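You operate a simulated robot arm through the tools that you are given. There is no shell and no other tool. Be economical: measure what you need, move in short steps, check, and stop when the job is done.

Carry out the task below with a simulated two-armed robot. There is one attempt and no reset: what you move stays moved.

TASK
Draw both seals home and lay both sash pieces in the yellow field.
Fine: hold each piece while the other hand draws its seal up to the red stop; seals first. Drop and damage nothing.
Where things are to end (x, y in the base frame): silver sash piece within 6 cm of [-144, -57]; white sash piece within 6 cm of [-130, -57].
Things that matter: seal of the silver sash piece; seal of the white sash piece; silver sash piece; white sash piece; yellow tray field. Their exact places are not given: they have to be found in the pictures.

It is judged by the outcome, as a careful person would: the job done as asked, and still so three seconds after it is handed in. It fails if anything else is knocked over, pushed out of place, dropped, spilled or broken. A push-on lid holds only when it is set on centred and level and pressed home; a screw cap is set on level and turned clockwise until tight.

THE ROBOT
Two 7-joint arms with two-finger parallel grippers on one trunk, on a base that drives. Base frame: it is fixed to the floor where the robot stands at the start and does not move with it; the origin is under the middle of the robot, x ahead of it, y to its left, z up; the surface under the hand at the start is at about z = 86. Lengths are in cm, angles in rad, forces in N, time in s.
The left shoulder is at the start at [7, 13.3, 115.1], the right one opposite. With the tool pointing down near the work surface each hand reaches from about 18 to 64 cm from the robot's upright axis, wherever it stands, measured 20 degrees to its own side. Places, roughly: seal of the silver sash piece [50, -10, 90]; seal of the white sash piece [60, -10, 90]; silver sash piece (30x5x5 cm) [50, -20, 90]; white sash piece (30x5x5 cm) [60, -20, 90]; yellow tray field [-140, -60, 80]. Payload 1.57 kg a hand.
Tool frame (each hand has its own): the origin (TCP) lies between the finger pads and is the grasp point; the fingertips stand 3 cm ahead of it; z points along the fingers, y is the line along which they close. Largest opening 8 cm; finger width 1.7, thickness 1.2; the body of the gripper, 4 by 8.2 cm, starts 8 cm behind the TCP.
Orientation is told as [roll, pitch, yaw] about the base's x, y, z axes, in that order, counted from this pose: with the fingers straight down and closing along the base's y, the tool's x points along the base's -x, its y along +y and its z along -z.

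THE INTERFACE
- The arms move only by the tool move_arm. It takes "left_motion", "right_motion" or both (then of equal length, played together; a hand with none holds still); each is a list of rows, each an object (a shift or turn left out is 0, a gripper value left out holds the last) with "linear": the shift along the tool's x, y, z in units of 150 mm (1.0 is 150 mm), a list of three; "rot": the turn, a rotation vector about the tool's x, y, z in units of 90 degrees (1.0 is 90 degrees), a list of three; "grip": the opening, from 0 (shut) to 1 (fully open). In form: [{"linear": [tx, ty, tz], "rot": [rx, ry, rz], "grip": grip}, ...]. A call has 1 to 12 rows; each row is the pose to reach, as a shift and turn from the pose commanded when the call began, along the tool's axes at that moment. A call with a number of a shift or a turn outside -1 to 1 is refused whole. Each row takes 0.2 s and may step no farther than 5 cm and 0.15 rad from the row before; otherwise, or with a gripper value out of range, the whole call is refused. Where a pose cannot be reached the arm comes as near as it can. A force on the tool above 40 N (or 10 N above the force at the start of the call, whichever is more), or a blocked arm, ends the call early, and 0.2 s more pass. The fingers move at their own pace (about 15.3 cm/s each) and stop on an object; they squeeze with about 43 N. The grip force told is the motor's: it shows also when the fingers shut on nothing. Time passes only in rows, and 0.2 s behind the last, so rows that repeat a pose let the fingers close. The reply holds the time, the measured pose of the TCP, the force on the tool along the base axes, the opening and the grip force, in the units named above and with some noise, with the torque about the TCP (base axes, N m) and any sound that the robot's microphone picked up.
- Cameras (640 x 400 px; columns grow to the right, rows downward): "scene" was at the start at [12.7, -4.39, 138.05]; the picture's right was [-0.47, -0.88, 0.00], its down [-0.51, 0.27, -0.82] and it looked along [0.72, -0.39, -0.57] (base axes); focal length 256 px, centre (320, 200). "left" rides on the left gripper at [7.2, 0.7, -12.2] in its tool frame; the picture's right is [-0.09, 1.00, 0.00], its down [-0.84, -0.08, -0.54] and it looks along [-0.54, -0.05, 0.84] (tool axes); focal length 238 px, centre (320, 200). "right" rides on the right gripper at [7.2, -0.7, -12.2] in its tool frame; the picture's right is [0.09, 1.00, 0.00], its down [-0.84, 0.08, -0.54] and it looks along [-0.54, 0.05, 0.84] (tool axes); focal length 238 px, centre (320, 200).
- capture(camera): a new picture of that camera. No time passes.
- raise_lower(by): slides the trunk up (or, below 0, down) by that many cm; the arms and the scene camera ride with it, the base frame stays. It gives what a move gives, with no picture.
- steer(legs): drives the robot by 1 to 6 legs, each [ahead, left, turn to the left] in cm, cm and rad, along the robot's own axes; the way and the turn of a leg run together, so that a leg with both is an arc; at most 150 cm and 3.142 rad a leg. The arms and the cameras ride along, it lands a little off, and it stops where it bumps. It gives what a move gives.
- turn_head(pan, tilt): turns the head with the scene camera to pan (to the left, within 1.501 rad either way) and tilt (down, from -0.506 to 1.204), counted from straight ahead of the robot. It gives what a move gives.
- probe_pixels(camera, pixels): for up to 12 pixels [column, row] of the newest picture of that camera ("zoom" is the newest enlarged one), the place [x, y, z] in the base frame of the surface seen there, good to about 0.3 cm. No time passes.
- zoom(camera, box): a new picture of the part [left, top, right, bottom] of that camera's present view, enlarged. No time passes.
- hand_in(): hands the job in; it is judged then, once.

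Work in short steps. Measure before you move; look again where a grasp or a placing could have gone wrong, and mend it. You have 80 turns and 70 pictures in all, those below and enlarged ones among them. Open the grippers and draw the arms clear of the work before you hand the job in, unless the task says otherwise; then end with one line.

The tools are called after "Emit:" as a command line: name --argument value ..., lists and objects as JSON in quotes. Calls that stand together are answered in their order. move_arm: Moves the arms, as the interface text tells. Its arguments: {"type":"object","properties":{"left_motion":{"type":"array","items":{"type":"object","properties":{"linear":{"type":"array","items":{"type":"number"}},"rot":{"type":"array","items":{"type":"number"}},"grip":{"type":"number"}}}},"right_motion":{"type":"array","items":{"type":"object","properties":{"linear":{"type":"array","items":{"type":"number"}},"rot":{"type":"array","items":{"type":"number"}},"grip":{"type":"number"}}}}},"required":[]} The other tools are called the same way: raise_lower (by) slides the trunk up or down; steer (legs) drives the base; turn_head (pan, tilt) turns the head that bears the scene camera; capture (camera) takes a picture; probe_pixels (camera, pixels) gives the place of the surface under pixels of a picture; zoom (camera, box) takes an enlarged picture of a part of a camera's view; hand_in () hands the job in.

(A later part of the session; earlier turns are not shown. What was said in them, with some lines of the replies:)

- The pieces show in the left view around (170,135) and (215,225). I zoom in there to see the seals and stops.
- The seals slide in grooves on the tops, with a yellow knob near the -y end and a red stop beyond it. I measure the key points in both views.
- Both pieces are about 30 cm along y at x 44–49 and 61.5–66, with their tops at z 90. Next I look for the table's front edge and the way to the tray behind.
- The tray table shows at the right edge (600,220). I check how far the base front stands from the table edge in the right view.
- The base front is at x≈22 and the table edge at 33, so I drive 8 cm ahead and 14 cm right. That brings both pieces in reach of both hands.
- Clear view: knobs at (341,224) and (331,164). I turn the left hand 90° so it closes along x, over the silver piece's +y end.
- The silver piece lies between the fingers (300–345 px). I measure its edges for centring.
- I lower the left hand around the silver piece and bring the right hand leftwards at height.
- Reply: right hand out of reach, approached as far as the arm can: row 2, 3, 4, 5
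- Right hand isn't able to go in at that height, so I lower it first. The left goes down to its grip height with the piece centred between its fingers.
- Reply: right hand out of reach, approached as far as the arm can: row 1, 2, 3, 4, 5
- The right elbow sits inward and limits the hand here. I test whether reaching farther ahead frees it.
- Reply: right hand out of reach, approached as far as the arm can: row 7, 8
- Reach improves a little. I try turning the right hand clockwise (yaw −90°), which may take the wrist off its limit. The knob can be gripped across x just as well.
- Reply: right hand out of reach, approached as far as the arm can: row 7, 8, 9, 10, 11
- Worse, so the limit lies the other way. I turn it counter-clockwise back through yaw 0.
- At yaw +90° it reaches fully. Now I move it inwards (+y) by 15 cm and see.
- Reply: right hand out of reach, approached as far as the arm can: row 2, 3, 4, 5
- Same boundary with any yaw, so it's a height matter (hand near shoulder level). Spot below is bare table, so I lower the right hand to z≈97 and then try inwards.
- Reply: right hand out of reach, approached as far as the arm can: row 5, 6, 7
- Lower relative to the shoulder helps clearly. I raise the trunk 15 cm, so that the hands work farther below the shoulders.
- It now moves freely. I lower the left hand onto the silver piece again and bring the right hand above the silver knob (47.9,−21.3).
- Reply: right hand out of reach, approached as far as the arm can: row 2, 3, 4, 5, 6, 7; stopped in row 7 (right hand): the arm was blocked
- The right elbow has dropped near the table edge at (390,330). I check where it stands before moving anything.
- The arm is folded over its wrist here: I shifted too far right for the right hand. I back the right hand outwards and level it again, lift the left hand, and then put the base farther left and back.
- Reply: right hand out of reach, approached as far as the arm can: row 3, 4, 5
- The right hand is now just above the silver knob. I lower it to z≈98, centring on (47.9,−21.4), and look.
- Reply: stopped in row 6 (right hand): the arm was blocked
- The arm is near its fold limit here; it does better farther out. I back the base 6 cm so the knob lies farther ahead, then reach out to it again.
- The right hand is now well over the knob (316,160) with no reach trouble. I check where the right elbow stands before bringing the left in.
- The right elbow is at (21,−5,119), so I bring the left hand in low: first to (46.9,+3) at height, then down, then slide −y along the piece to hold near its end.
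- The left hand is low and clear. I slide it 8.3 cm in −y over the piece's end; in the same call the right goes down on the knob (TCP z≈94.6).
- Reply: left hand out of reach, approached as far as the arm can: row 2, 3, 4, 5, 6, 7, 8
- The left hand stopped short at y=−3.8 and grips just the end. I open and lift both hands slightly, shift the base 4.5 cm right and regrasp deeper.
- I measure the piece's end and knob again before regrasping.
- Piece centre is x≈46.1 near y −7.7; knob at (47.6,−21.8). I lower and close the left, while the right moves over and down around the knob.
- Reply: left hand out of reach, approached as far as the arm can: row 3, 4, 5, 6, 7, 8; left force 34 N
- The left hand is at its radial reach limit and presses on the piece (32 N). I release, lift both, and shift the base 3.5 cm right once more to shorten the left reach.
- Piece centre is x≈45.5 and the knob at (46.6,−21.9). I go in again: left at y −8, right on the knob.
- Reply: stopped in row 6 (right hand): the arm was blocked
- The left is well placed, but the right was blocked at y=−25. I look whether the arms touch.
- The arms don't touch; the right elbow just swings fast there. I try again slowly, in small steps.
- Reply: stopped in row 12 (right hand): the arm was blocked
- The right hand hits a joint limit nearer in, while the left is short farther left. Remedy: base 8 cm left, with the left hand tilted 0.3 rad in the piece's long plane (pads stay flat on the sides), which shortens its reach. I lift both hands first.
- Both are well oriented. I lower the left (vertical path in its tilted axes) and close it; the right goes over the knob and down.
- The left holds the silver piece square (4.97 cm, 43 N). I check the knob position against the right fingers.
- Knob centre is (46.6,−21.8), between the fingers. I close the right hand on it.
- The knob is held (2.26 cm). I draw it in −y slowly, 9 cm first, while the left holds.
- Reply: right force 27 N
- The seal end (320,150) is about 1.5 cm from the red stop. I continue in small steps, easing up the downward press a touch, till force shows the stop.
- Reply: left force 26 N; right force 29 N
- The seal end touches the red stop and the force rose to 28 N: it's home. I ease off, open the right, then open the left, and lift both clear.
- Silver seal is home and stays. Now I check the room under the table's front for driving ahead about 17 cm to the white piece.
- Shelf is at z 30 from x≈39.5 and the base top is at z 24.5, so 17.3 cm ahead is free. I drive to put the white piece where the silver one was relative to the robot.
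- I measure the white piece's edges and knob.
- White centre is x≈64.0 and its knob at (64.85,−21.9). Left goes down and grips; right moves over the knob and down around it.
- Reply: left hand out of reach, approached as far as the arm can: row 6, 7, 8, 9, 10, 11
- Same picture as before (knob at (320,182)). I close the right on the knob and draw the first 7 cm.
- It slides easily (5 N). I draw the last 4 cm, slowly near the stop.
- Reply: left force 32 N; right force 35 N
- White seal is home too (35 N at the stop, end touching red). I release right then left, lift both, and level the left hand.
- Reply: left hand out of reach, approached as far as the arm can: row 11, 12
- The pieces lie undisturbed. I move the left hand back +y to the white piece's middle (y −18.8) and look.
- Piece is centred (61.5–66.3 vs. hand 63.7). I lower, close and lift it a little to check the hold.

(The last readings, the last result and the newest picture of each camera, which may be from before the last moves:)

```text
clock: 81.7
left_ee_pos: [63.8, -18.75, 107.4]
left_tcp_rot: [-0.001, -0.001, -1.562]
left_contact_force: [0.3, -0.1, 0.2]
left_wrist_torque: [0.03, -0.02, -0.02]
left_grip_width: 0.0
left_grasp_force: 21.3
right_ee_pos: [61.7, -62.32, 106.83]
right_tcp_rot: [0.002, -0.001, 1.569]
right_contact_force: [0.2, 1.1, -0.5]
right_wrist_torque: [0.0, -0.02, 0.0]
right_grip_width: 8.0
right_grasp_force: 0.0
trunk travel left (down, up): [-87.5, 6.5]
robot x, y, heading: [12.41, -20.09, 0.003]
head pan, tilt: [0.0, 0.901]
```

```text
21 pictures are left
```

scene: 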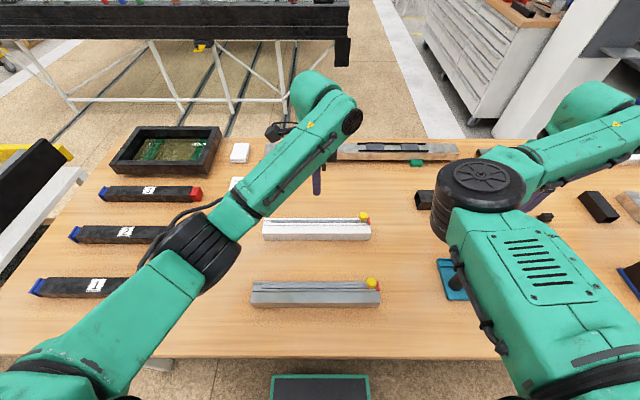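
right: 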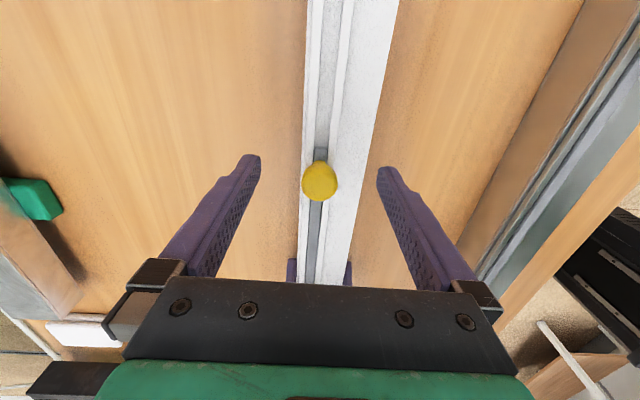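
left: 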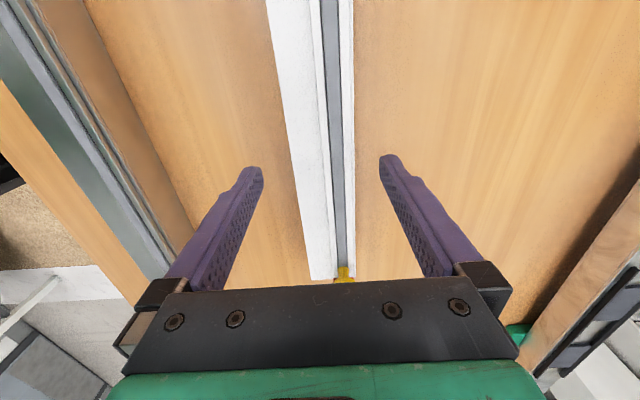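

The white piece slipped out of the fingers (width 0) and still lies flat. I reopen and go down again to regrip deeper and lift slowly; first I check the piece's present position.

Emit:
move_arm --left_motion '[{"grip": 1}, {"grip": 1}, {"linear": [0, 0, 0.15]}, {"linear": [0, 0, 0.35]}, {"linear": [0, 0, 0.55]}, {"linear": [0, 0, 0.75]}, {"linear": [0, 0, 0.8]}]'

Emit:
capture --camera "left"

Emit:
zoom --camera "scene" --box '[230, 180, 420, 320]'

```text
clock: 83.3
left_ee_pos: [63.86, -18.81, 95.35]
left_tcp_rot: [-0.001, 0.0, -1.562]
left_contact_force: [-0.5, -0.3, 0.4]
left_wrist_torque: [0.02, -0.01, 0.0]
left_grip_width: 7.99
left_grasp_force: 0.1
right_ee_pos: [61.73, -62.39, 106.75]
right_tcp_rot: [0.001, 0.0, 1.57]
right_contact_force: [0.7, 0.7, 0.4]
right_wrist_torque: [-0.03, -0.02, 0.01]
right_grip_width: 8.0
right_grasp_force: 0.1
trunk travel left (down, up): [-87.5, 6.5]
robot x, y, heading: [12.51, -19.68, 0.001]
head pan, tilt: [0.0, 0.901]
```

```text
20 pictures are left
```

left: 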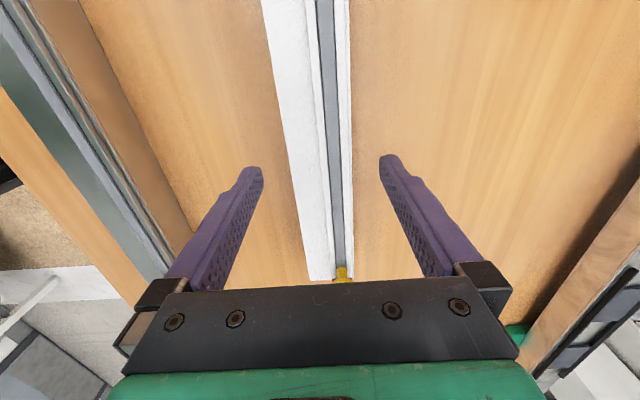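

```text
2.86 times, centred on (325, 250) of scene
```

zoom: 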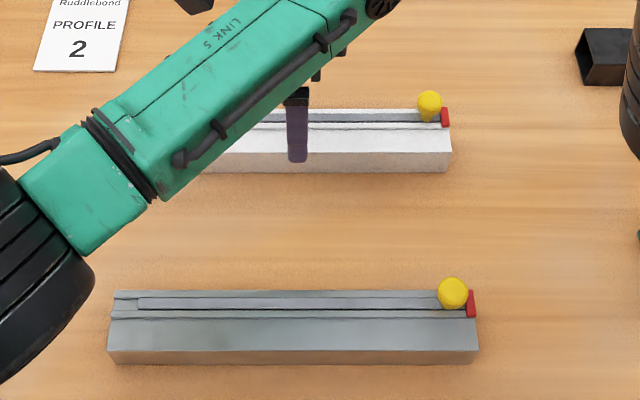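

The piece is unmoved. I go down to z 89.3, close for longer and read the grip.

Emit:
move_arm --left_motion '[{"linear": [0, -0.005, 0.13]}, {"linear": [0, -0.005, 0.26]}, {"linear": [0, -0.005, 0.36]}, {"linear": [0, -0.005, 0.405]}, {"linear": [0, -0.005, 0.405]}, {"linear": [0, -0.005, 0.405], "grip": 0}, {"linear": [0, -0.005, 0.405]}, {"linear": [0, -0.005, 0.405]}, {"linear": [0, -0.005, 0.405]}, {"linear": [0, -0.005, 0.405]}]'

Emit:
move_arm --left_motion '[{"linear": [0, 0, -0.01]}, {"linear": [0, 0, -0.02]}, {"linear": [0, 0, -0.03]}, {"linear": [0, 0, -0.04]}]'

```text
clock: 85.5
left_ee_pos: [63.72, -18.81, 89.39]
left_tcp_rot: [-0.002, -0.001, -1.564]
left_contact_force: [-0.9, 0.2, -0.1]
left_wrist_torque: [-0.18, -0.1, -0.13]
left_grip_width: 5.0
left_grasp_force: 43.0
right_ee_pos: [61.74, -62.32, 106.82]
right_tcp_rot: [0.001, -0.003, 1.568]
right_contact_force: [0.1, -0.3, 0.7]
right_wrist_torque: [0.03, 0.0, 0.03]
right_grip_width: 7.99
right_grasp_force: 0.0
trunk travel left (down, up): [-87.5, 6.5]
robot x, y, heading: [12.36, -20.36, 0.007]
head pan, tilt: [0.0, 0.901]
```

```text
clock: 86.5
left_ee_pos: [63.81, -18.85, 89.87]
left_tcp_rot: [-0.002, 0.0, -1.561]
left_contact_force: [0.1, 0.3, -4.7]
left_wrist_torque: [0.03, -0.04, 0.01]
left_grip_width: 4.99
left_grasp_force: 42.6
right_ee_pos: [61.81, -62.25, 106.67]
right_tcp_rot: [0.001, 0.001, 1.571]
right_contact_force: [-0.8, -0.5, -0.9]
right_wrist_torque: [0.0, -0.01, 0.02]
right_grip_width: 7.99
right_grasp_force: 0.1
trunk travel left (down, up): [-87.5, 6.5]
robot x, y, heading: [12.05, -19.81, 0.002]
head pan, tilt: [0.0, 0.901]
```

Held: it bears 4.7 N. I lift on gently, watching the width.

Emit:
move_arm --left_motion '[{"linear": [0, 0, -0.02]}, {"linear": [0, 0, -0.04]}, {"linear": [0, 0, -0.06]}, {"linear": [0, 0, -0.09]}, {"linear": [0, 0, -0.12]}, {"linear": [0, 0, -0.15]}]'

Emit:
capture --camera "left"

```text
clock: 87.9
left_ee_pos: [63.76, -18.98, 92.24]
left_tcp_rot: [-0.001, 0.0, -1.56]
left_contact_force: [0.1, 0.0, -3.8]
left_wrist_torque: [-0.02, -0.03, -0.01]
left_grip_width: 4.97
left_grasp_force: 43.2
right_ee_pos: [61.65, -62.4, 106.71]
right_tcp_rot: [0.002, -0.001, 1.569]
right_contact_force: [0.0, -1.0, 0.9]
right_wrist_torque: [0.0, 0.02, 0.01]
right_grip_width: 8.0
right_grasp_force: 0.1
trunk travel left (down, up): [-87.5, 6.5]
robot x, y, heading: [12.26, -20.03, 0.009]
head pan, tilt: [0.0, 0.901]
```

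```text
18 pictures are left
```

left: 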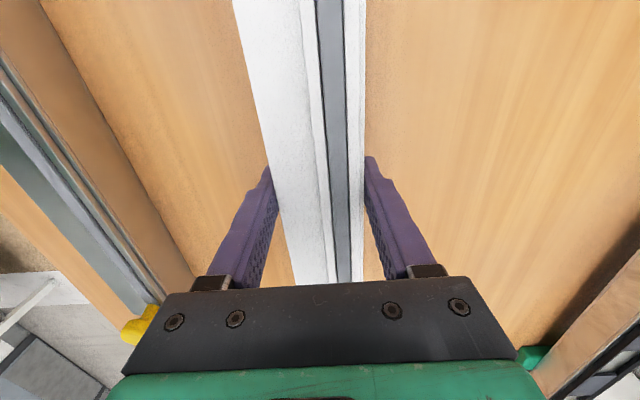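

It holds, level. I lift on to z≈104 at 1 cm a row.

Emit:
move_arm --left_motion '[{"linear": [0, 0, -0.04]}, {"linear": [0, 0, -0.1]}, {"linear": [0, 0, -0.16]}, {"linear": [0, 0, -0.23]}, {"linear": [0, 0, -0.3]}, {"linear": [0, 0, -0.37]}, {"linear": [0, 0, -0.44]}, {"linear": [0, 0, -0.51]}, {"linear": [0, 0, -0.58]}, {"linear": [0, 0, -0.65]}, {"linear": [0, 0, -0.72]}, {"linear": [0, 0, -0.76]}]'

Emit:
turn_head --pan -1.5 --tilt 0.6

```text
clock: 90.5
left_ee_pos: [63.88, -18.8, 103.51]
left_tcp_rot: [-0.001, 0.001, -1.562]
left_contact_force: [0.4, -0.1, -3.1]
left_wrist_torque: [-0.01, 0.02, -0.01]
left_grip_width: 4.98
left_grasp_force: 42.7
right_ee_pos: [61.73, -62.36, 106.82]
right_tcp_rot: [0.002, 0.001, 1.568]
right_contact_force: [0.0, 0.5, 0.6]
right_wrist_torque: [0.04, 0.02, -0.01]
right_grip_width: 8.01
right_grasp_force: 0.0
trunk travel left (down, up): [-87.5, 6.5]
robot x, y, heading: [12.08, -20.21, 0.008]
head pan, tilt: [0.0, 0.901]
```

```text
clock: 92.1
left_ee_pos: [63.82, -18.74, 103.59]
left_tcp_rot: [-0.003, 0.0, -1.563]
left_contact_force: [-0.2, -0.7, -4.5]
left_wrist_torque: [-0.02, 0.02, 0.04]
left_grip_width: 5.0
left_grasp_force: 43.1
right_ee_pos: [61.86, -62.35, 106.78]
right_tcp_rot: [0.003, 0.0, 1.57]
right_contact_force: [0.1, -0.4, 0.0]
right_wrist_torque: [-0.01, 0.01, 0.02]
right_grip_width: 8.0
right_grasp_force: 0.1
trunk travel left (down, up): [-87.5, 6.5]
robot x, y, heading: [12.53, -19.66, 0.004]
head pan, tilt: [-1.499, 0.6]
```

The white piece is up at z 103.5, well above the silver one. I back off 60 cm, turn right a quarter, and view the tray.

Emit:
steer --legs '[[-60, 0, 0], [0, 0, -1.571]]'

Emit:
turn_head --pan -1.2 --tilt 0.6

Emit:
capture --camera "scene"

```text
clock: 99.3
left_ee_pos: [-46.69, -71.8, 103.63]
left_tcp_rot: [-0.001, 0.0, -3.124]
left_contact_force: [0.2, -0.2, -4.0]
left_wrist_torque: [0.0, -0.02, -0.04]
left_grip_width: 4.97
left_grasp_force: 42.9
right_ee_pos: [-90.32, -69.94, 106.86]
right_tcp_rot: [0.002, 0.0, 0.005]
right_contact_force: [0.1, 0.4, 0.4]
right_wrist_torque: [0.01, 0.01, -0.06]
right_grip_width: 8.01
right_grasp_force: 0.1
trunk travel left (down, up): [-87.5, 6.5]
robot x, y, heading: [-48.2, -20.2, -1.561]
head pan, tilt: [-1.499, 0.6]
```

```text
clock: 100.1
left_ee_pos: [-46.72, -71.67, 103.48]
left_tcp_rot: [-0.003, 0.001, -3.126]
left_contact_force: [0.4, 0.0, -4.8]
left_wrist_torque: [-0.01, -0.01, 0.02]
left_grip_width: 4.99
left_grasp_force: 42.7
right_ee_pos: [-90.31, -69.95, 106.85]
right_tcp_rot: [0.001, -0.002, 0.003]
right_contact_force: [-0.2, 0.2, 0.0]
right_wrist_torque: [0.0, -0.02, 0.01]
right_grip_width: 7.97
right_grasp_force: 0.0
trunk travel left (down, up): [-87.5, 6.5]
robot x, y, heading: [-48.31, -20.55, -1.556]
head pan, tilt: [-1.201, 0.6]
```

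```text
17 pictures are left
```

scene: 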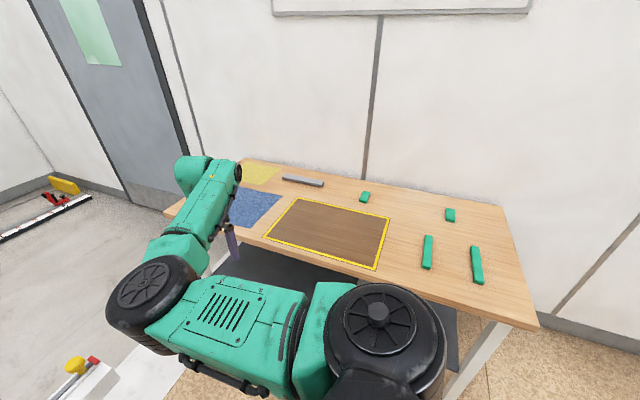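

The yellow-bordered field shows at (268,235)–(390,215). I probe its corners, the table edge and things around.

Emit:
probe_pixels --camera "scene" --pixels '[[300, 199], [388, 217], [376, 267], [268, 234], [330, 232], [300, 257], [450, 292], [303, 181], [365, 197], [427, 252], [255, 210], [530, 325]]'

```text
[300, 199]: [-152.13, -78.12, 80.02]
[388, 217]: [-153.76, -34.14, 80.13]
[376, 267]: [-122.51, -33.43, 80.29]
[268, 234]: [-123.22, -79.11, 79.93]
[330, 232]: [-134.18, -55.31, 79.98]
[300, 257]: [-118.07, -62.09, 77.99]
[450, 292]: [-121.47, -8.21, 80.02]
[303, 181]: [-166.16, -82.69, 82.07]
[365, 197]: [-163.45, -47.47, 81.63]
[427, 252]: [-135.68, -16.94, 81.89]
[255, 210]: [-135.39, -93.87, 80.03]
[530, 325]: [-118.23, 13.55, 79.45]
```

Field: x −153…−123, y −78.5…−34, z 80, table edge x −118. I turn to face it and drive so the white piece comes over (−130,−57).

Emit:
steer --legs '[[0, 0, -1.585], [0, 35, 0], [30, 0, 0]]'

Emit:
turn_head --pan 0.0 --tilt 0.8

Emit:
capture --camera "scene"

```text
clock: 107.9
left_ee_pos: [-129.36, -55.88, 103.63]
left_tcp_rot: [0.0, 0.0, 1.572]
left_contact_force: [1.3, 0.4, -3.4]
left_wrist_torque: [0.0, 0.0, 0.01]
left_grip_width: 5.0
left_grasp_force: 43.2
right_ee_pos: [-126.87, -12.38, 106.75]
right_tcp_rot: [-0.002, 0.001, -1.581]
right_contact_force: [-0.5, 1.2, -0.1]
right_wrist_torque: [0.01, 0.03, 0.02]
right_grip_width: 7.99
right_grasp_force: 0.1
trunk travel left (down, up): [-87.5, 6.5]
robot x, y, heading: [-78.26, -55.41, 3.143]
head pan, tilt: [-1.201, 0.6]
```

```text
clock: 109.3
left_ee_pos: [-129.43, -55.92, 103.43]
left_tcp_rot: [-0.002, 0.0, 1.573]
left_contact_force: [-0.1, 0.7, -4.2]
left_wrist_torque: [0.01, 0.01, 0.02]
left_grip_width: 4.99
left_grasp_force: 42.9
right_ee_pos: [-126.94, -12.48, 106.74]
right_tcp_rot: [0.003, -0.003, -1.582]
right_contact_force: [-0.1, -0.5, -0.1]
right_wrist_torque: [0.04, 0.02, 0.01]
right_grip_width: 7.99
right_grasp_force: 0.1
trunk travel left (down, up): [-87.5, 6.5]
robot x, y, heading: [-78.18, -55.27, 3.14]
head pan, tilt: [0.0, 0.799]
```

```text
16 pictures are left
```

scene: 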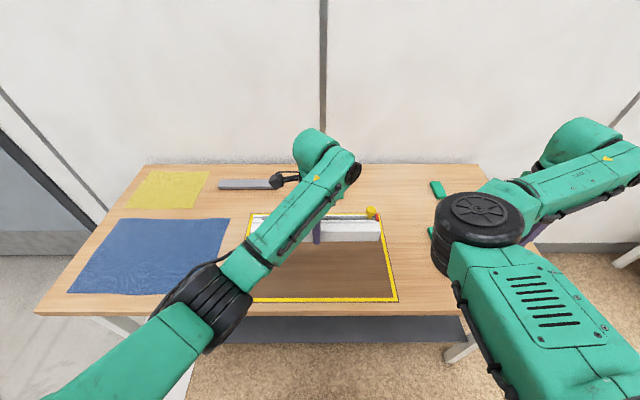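

The white piece hovers over the field. I lower the trunk 14 cm and then read before setting it down.

Emit:
raise_lower --by -14

Emit:
move_arm --left_motion '[{"linear": [0.03, 0.02, 0.03]}, {"linear": [0.06, 0.04, 0.08]}, {"linear": [0.06, 0.04, 0.13]}, {"linear": [0.06, 0.04, 0.18]}, {"linear": [0.06, 0.04, 0.23]}, {"linear": [0.06, 0.04, 0.28]}, {"linear": [0.06, 0.04, 0.32]}, {"linear": [0.06, 0.04, 0.34]}]'

```text
clock: 111.0
left_ee_pos: [-129.52, -55.87, 89.53]
left_tcp_rot: [-0.002, 0.001, 1.572]
left_contact_force: [-0.6, 0.3, -4.9]
left_wrist_torque: [0.0, -0.01, -0.02]
left_grip_width: 4.99
left_grasp_force: 43.1
right_ee_pos: [-126.97, -12.55, 92.79]
right_tcp_rot: [0.001, 0.001, -1.582]
right_contact_force: [-0.1, -0.4, -0.1]
right_wrist_torque: [0.0, 0.01, 0.02]
right_grip_width: 7.98
right_grasp_force: 0.1
trunk travel left (down, up): [-73.5, 20.5]
robot x, y, heading: [-77.83, -55.22, 3.147]
head pan, tilt: [0.0, 0.799]
```

```text
clock: 112.8
left_ee_pos: [-130.17, -56.74, 84.38]
left_tcp_rot: [-0.001, 0.001, 1.57]
left_contact_force: [0.4, -0.3, -3.7]
left_wrist_torque: [-0.01, 0.01, 0.02]
left_grip_width: 5.0
left_grasp_force: 43.3
right_ee_pos: [-127.05, -12.38, 92.85]
right_tcp_rot: [0.002, -0.001, -1.581]
right_contact_force: [0.0, -0.2, -0.2]
right_wrist_torque: [0.01, -0.01, -0.02]
right_grip_width: 8.0
right_grasp_force: 0.0
trunk travel left (down, up): [-73.5, 20.5]
robot x, y, heading: [-78.01, -55.28, 3.14]
head pan, tilt: [0.0, 0.799]
```

Bottom should be about 1 cm above the table. I lower in 1.5 mm steps until the weight comes off.

Emit:
move_arm --left_motion '[{"linear": [0, 0, 0.015]}, {"linear": [0, 0, 0.03]}, {"linear": [0, 0, 0.04]}, {"linear": [0, 0, 0.05]}, {"linear": [0, 0, 0.058]}, {"linear": [0, 0, 0.064]}, {"linear": [0, 0, 0.068]}]'

```text
clock: 114.4
left_ee_pos: [-130.05, -56.89, 83.22]
left_tcp_rot: [0.0, 0.0, 1.572]
left_contact_force: [0.3, 0.1, -5.0]
left_wrist_torque: [-0.03, 0.01, -0.01]
left_grip_width: 5.0
left_grasp_force: 42.2
right_ee_pos: [-126.99, -12.46, 92.74]
right_tcp_rot: [0.003, 0.0, -1.581]
right_contact_force: [-0.3, 0.0, -0.3]
right_wrist_torque: [-0.04, -0.01, 0.01]
right_grip_width: 8.01
right_grasp_force: 0.0
trunk travel left (down, up): [-73.5, 20.5]
robot x, y, heading: [-77.86, -54.92, 3.142]
head pan, tilt: [0.0, 0.799]
```

Emit:
move_arm --left_motion '[{"linear": [0, 0, 0.005]}, {"linear": [0, 0, 0.01]}, {"linear": [0, 0, 0.015]}, {"linear": [0, 0, 0.018]}]'

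Emit:
capture --camera "left"

```text
clock: 115.4
left_ee_pos: [-130.14, -56.7, 83.35]
left_tcp_rot: [0.004, 0.0, 1.571]
left_contact_force: [-4.6, -1.0, 11.5]
left_wrist_torque: [-0.29, -0.27, -0.1]
left_grip_width: 4.95
left_grasp_force: 43.1
right_ee_pos: [-126.93, -12.53, 92.93]
right_tcp_rot: [0.002, 0.0, -1.581]
right_contact_force: [-0.2, 1.1, -0.3]
right_wrist_torque: [-0.04, -0.02, 0.02]
right_grip_width: 8.0
right_grasp_force: 0.0
trunk travel left (down, up): [-73.5, 20.5]
robot x, y, heading: [-78.25, -55.26, 3.142]
head pan, tilt: [0.0, 0.799]
```

```text
15 pictures are left
```

left: 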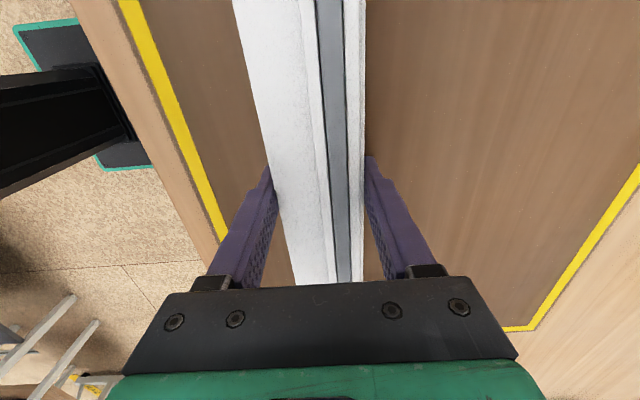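

It rests on the field (11 N up). I open, rise straight up, and check.

Emit:
move_arm --left_motion '[{"linear": [0, 0, -0.01]}, {"linear": [0, 0, -0.01], "grip": 1}, {"linear": [0, 0, -0.01]}, {"linear": [0, 0, -0.01]}, {"linear": [0, 0, -0.1]}, {"linear": [0, 0, -0.25]}, {"linear": [0, 0, -0.45]}, {"linear": [0, 0, -0.65]}, {"linear": [0, 0, -0.85]}, {"linear": [0, 0, -0.95]}]'

Emit:
raise_lower --by 14

Emit:
capture --camera "left"

```text
clock: 117.6
left_ee_pos: [-130.08, -56.86, 97.41]
left_tcp_rot: [0.0, 0.002, 1.572]
left_contact_force: [0.6, 0.1, 0.5]
left_wrist_torque: [0.0, -0.02, 0.03]
left_grip_width: 8.0
left_grasp_force: 0.1
right_ee_pos: [-126.95, -12.34, 92.77]
right_tcp_rot: [0.002, 0.001, -1.583]
right_contact_force: [0.2, 0.3, 0.4]
right_wrist_torque: [-0.04, 0.02, -0.02]
right_grip_width: 8.01
right_grasp_force: 0.0
trunk travel left (down, up): [-73.5, 20.5]
robot x, y, heading: [-77.89, -55.35, 3.137]
head pan, tilt: [0.0, 0.799]
```

```text
clock: 119.2
left_ee_pos: [-130.01, -56.96, 111.34]
left_tcp_rot: [-0.003, -0.001, 1.571]
left_contact_force: [0.8, -0.2, 0.6]
left_wrist_torque: [0.01, 0.01, 0.01]
left_grip_width: 8.02
left_grasp_force: 0.1
right_ee_pos: [-126.95, -12.4, 106.85]
right_tcp_rot: [0.001, -0.002, -1.582]
right_contact_force: [0.6, -0.1, -0.3]
right_wrist_torque: [0.02, 0.0, 0.0]
right_grip_width: 8.0
right_grasp_force: 0.1
trunk travel left (down, up): [-87.5, 6.5]
robot x, y, heading: [-78.02, -55.6, 3.139]
head pan, tilt: [0.0, 0.799]
```

```text
14 pictures are left
```

left: 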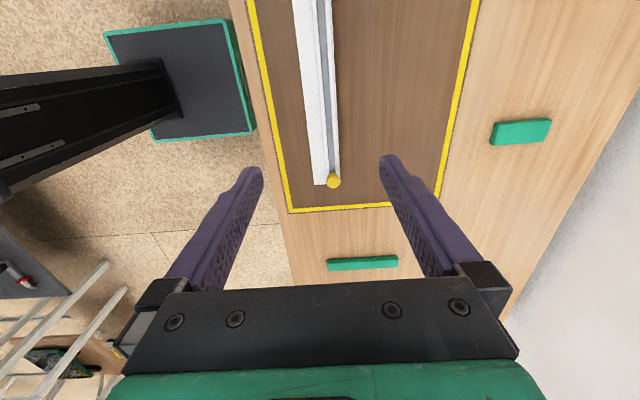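

The white piece lies well within the border. I drive back the same way for the silver piece, ending at about x −6, y −20, heading 0.

Emit:
steer --legs '[[-30, 0, 0], [0, -35, 0], [0, 0, 1.571], [0, 0, 1.571], [42, 0, 0]]'

Emit:
capture --camera "left"

```text
clock: 133.0
left_ee_pos: [46.35, -17.72, 111.53]
left_tcp_rot: [0.0, 0.0, -1.561]
left_contact_force: [-0.1, 0.4, 0.0]
left_wrist_torque: [-0.01, -0.03, 0.0]
left_grip_width: 8.03
left_grasp_force: 0.1
right_ee_pos: [43.71, -62.1, 106.97]
right_tcp_rot: [0.0, 0.0, 1.568]
right_contact_force: [-0.2, -0.1, 0.1]
right_wrist_torque: [-0.03, 0.0, 0.02]
right_grip_width: 8.01
right_grasp_force: 0.0
trunk travel left (down, up): [-87.5, 6.5]
robot x, y, heading: [-5.52, -19.83, 0.011]
head pan, tilt: [0.0, 0.799]
```

```text
13 pictures are left
```

left: 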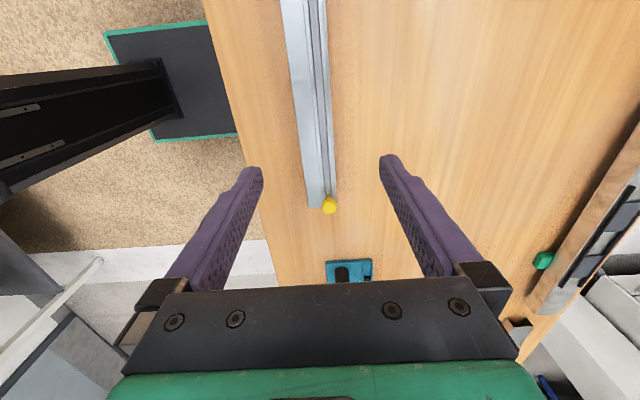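

The silver piece is under the hand. I measure its edges, end and seal.

Emit:
probe_pixels --camera "left" --pixels '[[284, 20], [295, 100], [303, 160], [330, 100], [334, 160], [328, 60], [329, 204], [311, 203], [318, 100]]'

```text
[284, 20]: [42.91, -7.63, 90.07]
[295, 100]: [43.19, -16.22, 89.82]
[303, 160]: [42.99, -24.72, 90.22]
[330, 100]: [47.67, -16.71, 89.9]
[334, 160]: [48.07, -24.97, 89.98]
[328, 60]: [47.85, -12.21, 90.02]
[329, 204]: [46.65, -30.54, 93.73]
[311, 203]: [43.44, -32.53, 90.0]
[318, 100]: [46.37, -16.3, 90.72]
```

Centre is (45.45,−18.2). I come down in two moves and close at z 89.4.

Emit:
move_arm --left_motion '[{"linear": [-0.03, -0.06, 0.15]}, {"linear": [-0.03, -0.06, 0.35]}, {"linear": [-0.03, -0.06, 0.55]}, {"linear": [-0.03, -0.06, 0.75]}, {"linear": [-0.03, -0.06, 0.95]}, {"linear": [-0.03, -0.06, 1.0]}, {"linear": [-0.03, -0.06, 1.0]}]'

Emit:
capture --camera "left"

```text
clock: 134.6
left_ee_pos: [45.56, -18.2, 96.4]
left_tcp_rot: [0.0, 0.0, -1.56]
left_contact_force: [0.3, 0.1, -0.2]
left_wrist_torque: [0.01, 0.0, 0.0]
left_grip_width: 7.98
left_grasp_force: 0.1
right_ee_pos: [44.01, -62.11, 106.79]
right_tcp_rot: [0.003, 0.0, 1.569]
right_contact_force: [0.1, -0.2, -0.2]
right_wrist_torque: [0.0, -0.04, 0.01]
right_grip_width: 8.01
right_grasp_force: 0.0
trunk travel left (down, up): [-87.5, 6.5]
robot x, y, heading: [-5.8, -19.96, 0.011]
head pan, tilt: [0.0, 0.799]
```

```text
12 pictures are left
```

left: 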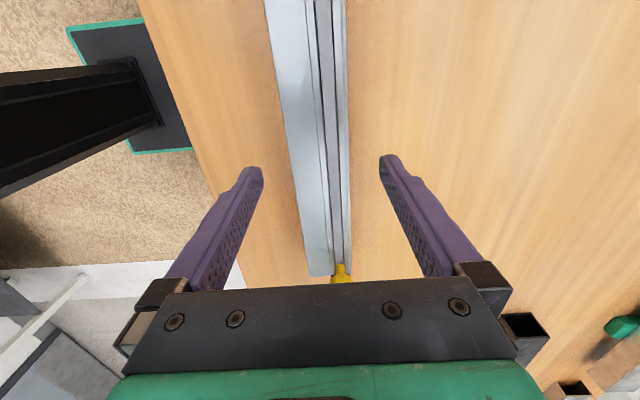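

Well centred. I lower 7 cm, close for a full second, and lift half a centimetre as a test.

Emit:
move_arm --left_motion '[{"linear": [0, 0, 0.12]}, {"linear": [0, 0, 0.25]}, {"linear": [0, 0, 0.37]}, {"linear": [0, 0, 0.44]}, {"linear": [0, 0, 0.467]}, {"linear": [0, 0, 0.467]}, {"linear": [0, 0, 0.467], "grip": 0}, {"linear": [0, 0, 0.467]}, {"linear": [0, 0, 0.467]}, {"linear": [0, 0, 0.467]}, {"linear": [0, 0, 0.467]}, {"linear": [0, 0, 0.467]}]'

Emit:
move_arm --left_motion '[{"linear": [0, 0, -0.01]}, {"linear": [0, 0, -0.02]}, {"linear": [0, 0, -0.03]}, {"linear": [0, 0, -0.045]}, {"linear": [0, 0, -0.06]}]'

```text
clock: 137.2
left_ee_pos: [45.64, -18.07, 89.3]
left_tcp_rot: [-0.003, 0.0, -1.559]
left_contact_force: [-0.7, -0.2, -0.2]
left_wrist_torque: [-0.07, -0.05, -0.07]
left_grip_width: 4.98
left_grasp_force: 43.4
right_ee_pos: [43.89, -62.15, 106.86]
right_tcp_rot: [0.001, 0.0, 1.569]
right_contact_force: [0.6, -0.1, 0.3]
right_wrist_torque: [0.01, 0.0, -0.03]
right_grip_width: 8.01
right_grasp_force: 0.1
trunk travel left (down, up): [-87.5, 6.5]
robot x, y, heading: [-5.32, -19.89, 0.009]
head pan, tilt: [0.0, 0.799]
```

```text
clock: 138.4
left_ee_pos: [45.72, -18.17, 90.29]
left_tcp_rot: [-0.002, 0.0, -1.56]
left_contact_force: [-0.3, 0.1, -3.6]
left_wrist_torque: [0.02, 0.04, -0.01]
left_grip_width: 4.98
left_grasp_force: 43.4
right_ee_pos: [43.94, -62.14, 106.94]
right_tcp_rot: [0.001, 0.001, 1.569]
right_contact_force: [-1.2, 0.9, 0.7]
right_wrist_torque: [0.0, 0.0, -0.03]
right_grip_width: 8.03
right_grasp_force: 0.1
trunk travel left (down, up): [-87.5, 6.5]
robot x, y, heading: [-5.77, -19.7, 0.008]
head pan, tilt: [0.0, 0.799]
```

Held level at 3.6 N. I lift on gently to z≈103.

Emit:
move_arm --left_motion '[{"linear": [0, 0, -0.04]}, {"linear": [0, 0, -0.1]}, {"linear": [0, 0, -0.17]}, {"linear": [0, 0, -0.24]}, {"linear": [0, 0, -0.32]}, {"linear": [0, 0, -0.4]}, {"linear": [0, 0, -0.48]}, {"linear": [0, 0, -0.56]}, {"linear": [0, 0, -0.64]}, {"linear": [0, 0, -0.72]}, {"linear": [0, 0, -0.8]}, {"linear": [0, 0, -0.86]}]'

```text
clock: 141.0
left_ee_pos: [45.64, -18.17, 103.21]
left_tcp_rot: [-0.001, 0.0, -1.56]
left_contact_force: [0.6, -0.6, -3.5]
left_wrist_torque: [0.01, -0.03, 0.0]
left_grip_width: 5.0
left_grasp_force: 43.1
right_ee_pos: [43.88, -62.12, 106.71]
right_tcp_rot: [0.002, -0.001, 1.568]
right_contact_force: [-0.1, -0.2, 0.7]
right_wrist_torque: [-0.02, 0.0, 0.01]
right_grip_width: 7.98
right_grasp_force: 0.1
trunk travel left (down, up): [-87.5, 6.5]
robot x, y, heading: [-5.4, -19.45, 0.011]
head pan, tilt: [0.0, 0.799]
```

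Good hold. I drive to the tray, aiming base (−92.8,−55.5) facing −x.

Emit:
steer --legs '[[-42.5, 0, 0], [0, 0, -1.571], [0, 0, -1.58], [0, 35.8, 0], [44.5, 0, 0]]'

Emit:
capture --camera "scene"

```text
clock: 155.5
left_ee_pos: [-143.24, -58.14, 103.17]
left_tcp_rot: [0.001, 0.001, 1.583]
left_contact_force: [-0.5, -0.2, -4.3]
left_wrist_torque: [-0.06, 0.0, 0.0]
left_grip_width: 4.99
left_grasp_force: 43.2
right_ee_pos: [-141.7, -14.07, 106.95]
right_tcp_rot: [0.003, 0.001, -1.57]
right_contact_force: [0.6, -0.1, 0.6]
right_wrist_torque: [-0.01, 0.04, 0.01]
right_grip_width: 7.98
right_grasp_force: 0.1
trunk travel left (down, up): [-87.5, 6.5]
robot x, y, heading: [-92.28, -56.47, -3.132]
head pan, tilt: [0.0, 0.799]
```

```text
11 pictures are left
```

scene: 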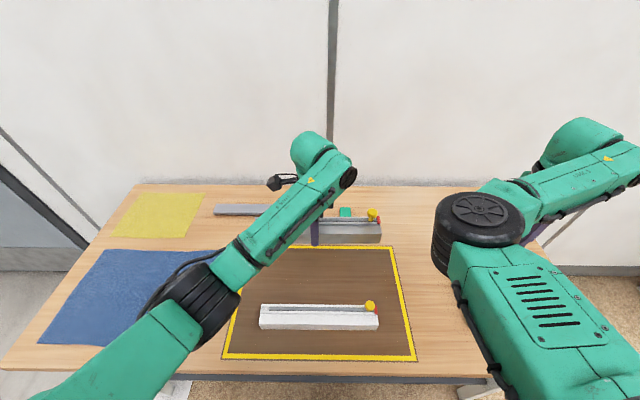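

The silver piece is over its place; white lies undisturbed at (320,318). I lower the trunk 14 cm and bring the piece to about 1 cm above the field.

Emit:
raise_lower --by -14

Emit:
move_arm --left_motion '[{"linear": [-0.03, 0.02, 0.03]}, {"linear": [-0.07, 0.045, 0.08]}, {"linear": [-0.07, 0.045, 0.13]}, {"linear": [-0.07, 0.045, 0.18]}, {"linear": [-0.07, 0.045, 0.23]}, {"linear": [-0.07, 0.045, 0.28]}, {"linear": [-0.07, 0.045, 0.32]}, {"linear": [-0.07, 0.045, 0.32]}]'

Emit:
capture --camera "left"

```text
clock: 157.2
left_ee_pos: [-143.34, -57.95, 89.11]
left_tcp_rot: [-0.003, -0.001, 1.584]
left_contact_force: [-0.3, 0.8, -4.1]
left_wrist_torque: [-0.02, -0.01, 0.0]
left_grip_width: 4.95
left_grasp_force: 43.3
right_ee_pos: [-141.87, -14.07, 92.77]
right_tcp_rot: [0.002, 0.0, -1.57]
right_contact_force: [0.7, -0.6, 0.3]
right_wrist_torque: [-0.04, -0.04, -0.02]
right_grip_width: 7.99
right_grasp_force: 0.0
trunk travel left (down, up): [-73.5, 20.5]
robot x, y, heading: [-92.54, -56.01, -3.129]
head pan, tilt: [0.0, 0.799]
```

```text
clock: 158.9
left_ee_pos: [-144.08, -56.99, 84.31]
left_tcp_rot: [-0.001, 0.002, 1.583]
left_contact_force: [-0.1, -0.9, -3.3]
left_wrist_torque: [-0.02, -0.03, 0.01]
left_grip_width: 4.99
left_grasp_force: 43.0
right_ee_pos: [-141.94, -14.12, 92.71]
right_tcp_rot: [0.001, 0.001, -1.568]
right_contact_force: [1.3, -0.5, 0.4]
right_wrist_torque: [0.01, 0.06, 0.02]
right_grip_width: 8.01
right_grasp_force: 0.1
trunk travel left (down, up): [-73.5, 20.5]
robot x, y, heading: [-92.35, -56.16, -3.128]
head pan, tilt: [0.0, 0.799]
```

```text
10 pictures are left
```

left: 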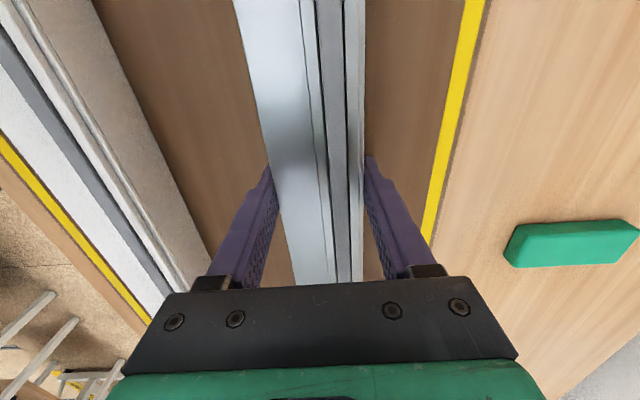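

Placed at (−144.1,−57.0), clear of white and of the border. I lower by small steps until the table takes the weight.

Emit:
move_arm --left_motion '[{"linear": [0, 0, 0.02]}, {"linear": [0, 0, 0.035]}, {"linear": [0, 0, 0.047]}, {"linear": [0, 0, 0.057]}, {"linear": [0, 0, 0.065]}, {"linear": [0, 0, 0.072]}]'

```text
clock: 160.3
left_ee_pos: [-144.05, -57.06, 83.47]
left_tcp_rot: [0.002, -0.001, 1.584]
left_contact_force: [-2.9, -0.6, 7.4]
left_wrist_torque: [0.04, -0.19, -0.06]
left_grip_width: 4.97
left_grasp_force: 43.1
right_ee_pos: [-141.82, -14.19, 92.91]
right_tcp_rot: [0.003, 0.0, -1.57]
right_contact_force: [0.2, -0.6, -0.2]
right_wrist_torque: [-0.03, -0.03, 0.02]
right_grip_width: 8.03
right_grasp_force: 0.0
trunk travel left (down, up): [-73.5, 20.5]
robot x, y, heading: [-92.35, -55.98, -3.133]
head pan, tilt: [0.0, 0.799]
```

It rests (7 N up). I open, rise straight up, raise the trunk, and look.

Emit:
move_arm --left_motion '[{}, {"grip": 1}, {"grip": 1}, {"grip": 1}, {"linear": [0, 0, -0.1]}, {"linear": [0, 0, -0.25]}, {"linear": [0, 0, -0.45]}, {"linear": [0, 0, -0.65]}, {"linear": [0, 0, -0.85]}, {"linear": [0, 0, -0.95]}]'

Emit:
raise_lower --by 14

Emit:
steer --legs '[[-35, 0, 0]]'

Emit:
capture --camera "scene"

Emit:
capture --camera "left"

```text
clock: 162.6
left_ee_pos: [-143.98, -56.98, 97.46]
left_tcp_rot: [-0.003, 0.001, 1.585]
left_contact_force: [0.5, -0.2, 0.1]
left_wrist_torque: [-0.01, 0.0, -0.02]
left_grip_width: 7.97
left_grasp_force: 0.0
right_ee_pos: [-141.91, -14.07, 92.83]
right_tcp_rot: [0.001, -0.002, -1.57]
right_contact_force: [0.2, 0.1, -0.1]
right_wrist_torque: [0.0, -0.01, -0.02]
right_grip_width: 8.01
right_grasp_force: 0.1
trunk travel left (down, up): [-73.5, 20.5]
robot x, y, heading: [-92.42, -56.37, -3.131]
head pan, tilt: [0.0, 0.799]
```

```text
clock: 164.2
left_ee_pos: [-143.96, -56.96, 111.59]
left_tcp_rot: [-0.003, 0.002, 1.584]
left_contact_force: [0.4, -0.1, 0.3]
left_wrist_torque: [0.02, -0.01, 0.01]
left_grip_width: 8.01
left_grasp_force: 0.1
right_ee_pos: [-141.88, -14.09, 106.94]
right_tcp_rot: [0.001, -0.003, -1.568]
right_contact_force: [-0.8, -0.8, 0.6]
right_wrist_torque: [0.03, -0.01, 0.05]
right_grip_width: 8.01
right_grasp_force: 0.0
trunk travel left (down, up): [-87.5, 6.5]
robot x, y, heading: [-92.45, -56.26, -3.13]
head pan, tilt: [0.0, 0.799]
```

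```text
clock: 166.5
left_ee_pos: [-108.84, -56.53, 111.45]
left_tcp_rot: [-0.004, 0.0, 1.582]
left_contact_force: [0.1, -0.6, -0.8]
left_wrist_torque: [0.0, 0.01, -0.02]
left_grip_width: 7.98
left_grasp_force: 0.0
right_ee_pos: [-106.58, -13.67, 106.65]
right_tcp_rot: [0.002, -0.004, -1.569]
right_contact_force: [-0.1, 0.5, -0.5]
right_wrist_torque: [0.03, 0.01, 0.0]
right_grip_width: 8.0
right_grasp_force: 0.0
trunk travel left (down, up): [-87.5, 6.5]
robot x, y, heading: [-56.81, -56.13, -3.135]
head pan, tilt: [0.0, 0.799]
```

```text
9 pictures are left
```

scene: 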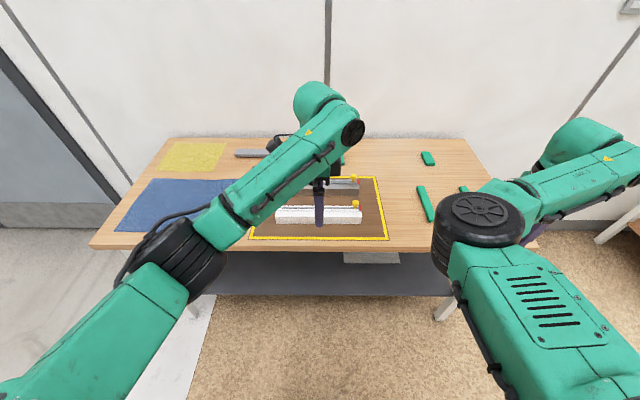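

```text
8 pictures are left
```

left: 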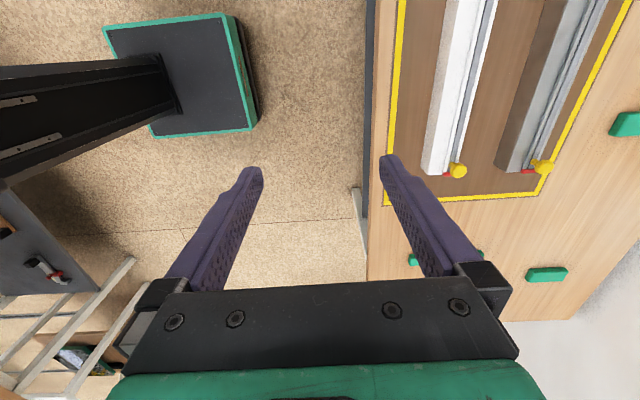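

Both pieces lie in the field. I zoom on the knob ends and measure to confirm that the seals are still home.

Emit:
zoom --camera "left" --box '[390, 90, 610, 228]'

Emit:
probe_pixels --camera "zoom" --pixels '[[195, 235], [440, 225], [100, 225], [320, 220], [160, 242], [400, 235], [440, 305]]'

```text
2.90 times, centred on (500, 159) of left
```

zoom: 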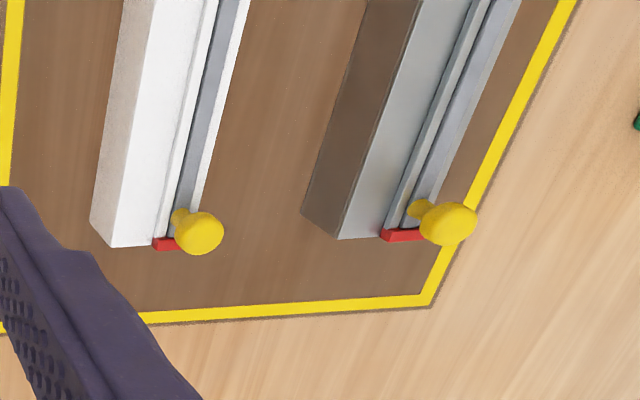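

```text
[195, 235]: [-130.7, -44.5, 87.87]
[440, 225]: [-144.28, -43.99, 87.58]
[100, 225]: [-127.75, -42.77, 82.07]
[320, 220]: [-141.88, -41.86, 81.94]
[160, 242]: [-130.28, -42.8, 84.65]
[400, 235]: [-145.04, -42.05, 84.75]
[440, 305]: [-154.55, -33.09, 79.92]
```

Knobs sit right at the red stops and both pieces are centred on their places (their ends at y ≈ −42.5, x −130 and −144). The grippers are open and clear, so I hand in.

Emit:
hand_in

```text
The job is handed in.
```

Both seals are drawn up to their red stops, and both pieces lie in the yellow field: white at about (−130, −57) and silver at about (−144, −57). On the first try at lifting the white piece, it slipped out of the fingers. It may have risen slightly before it slipped, but it looked unmoved and undamaged afterwards, and the second lift held.
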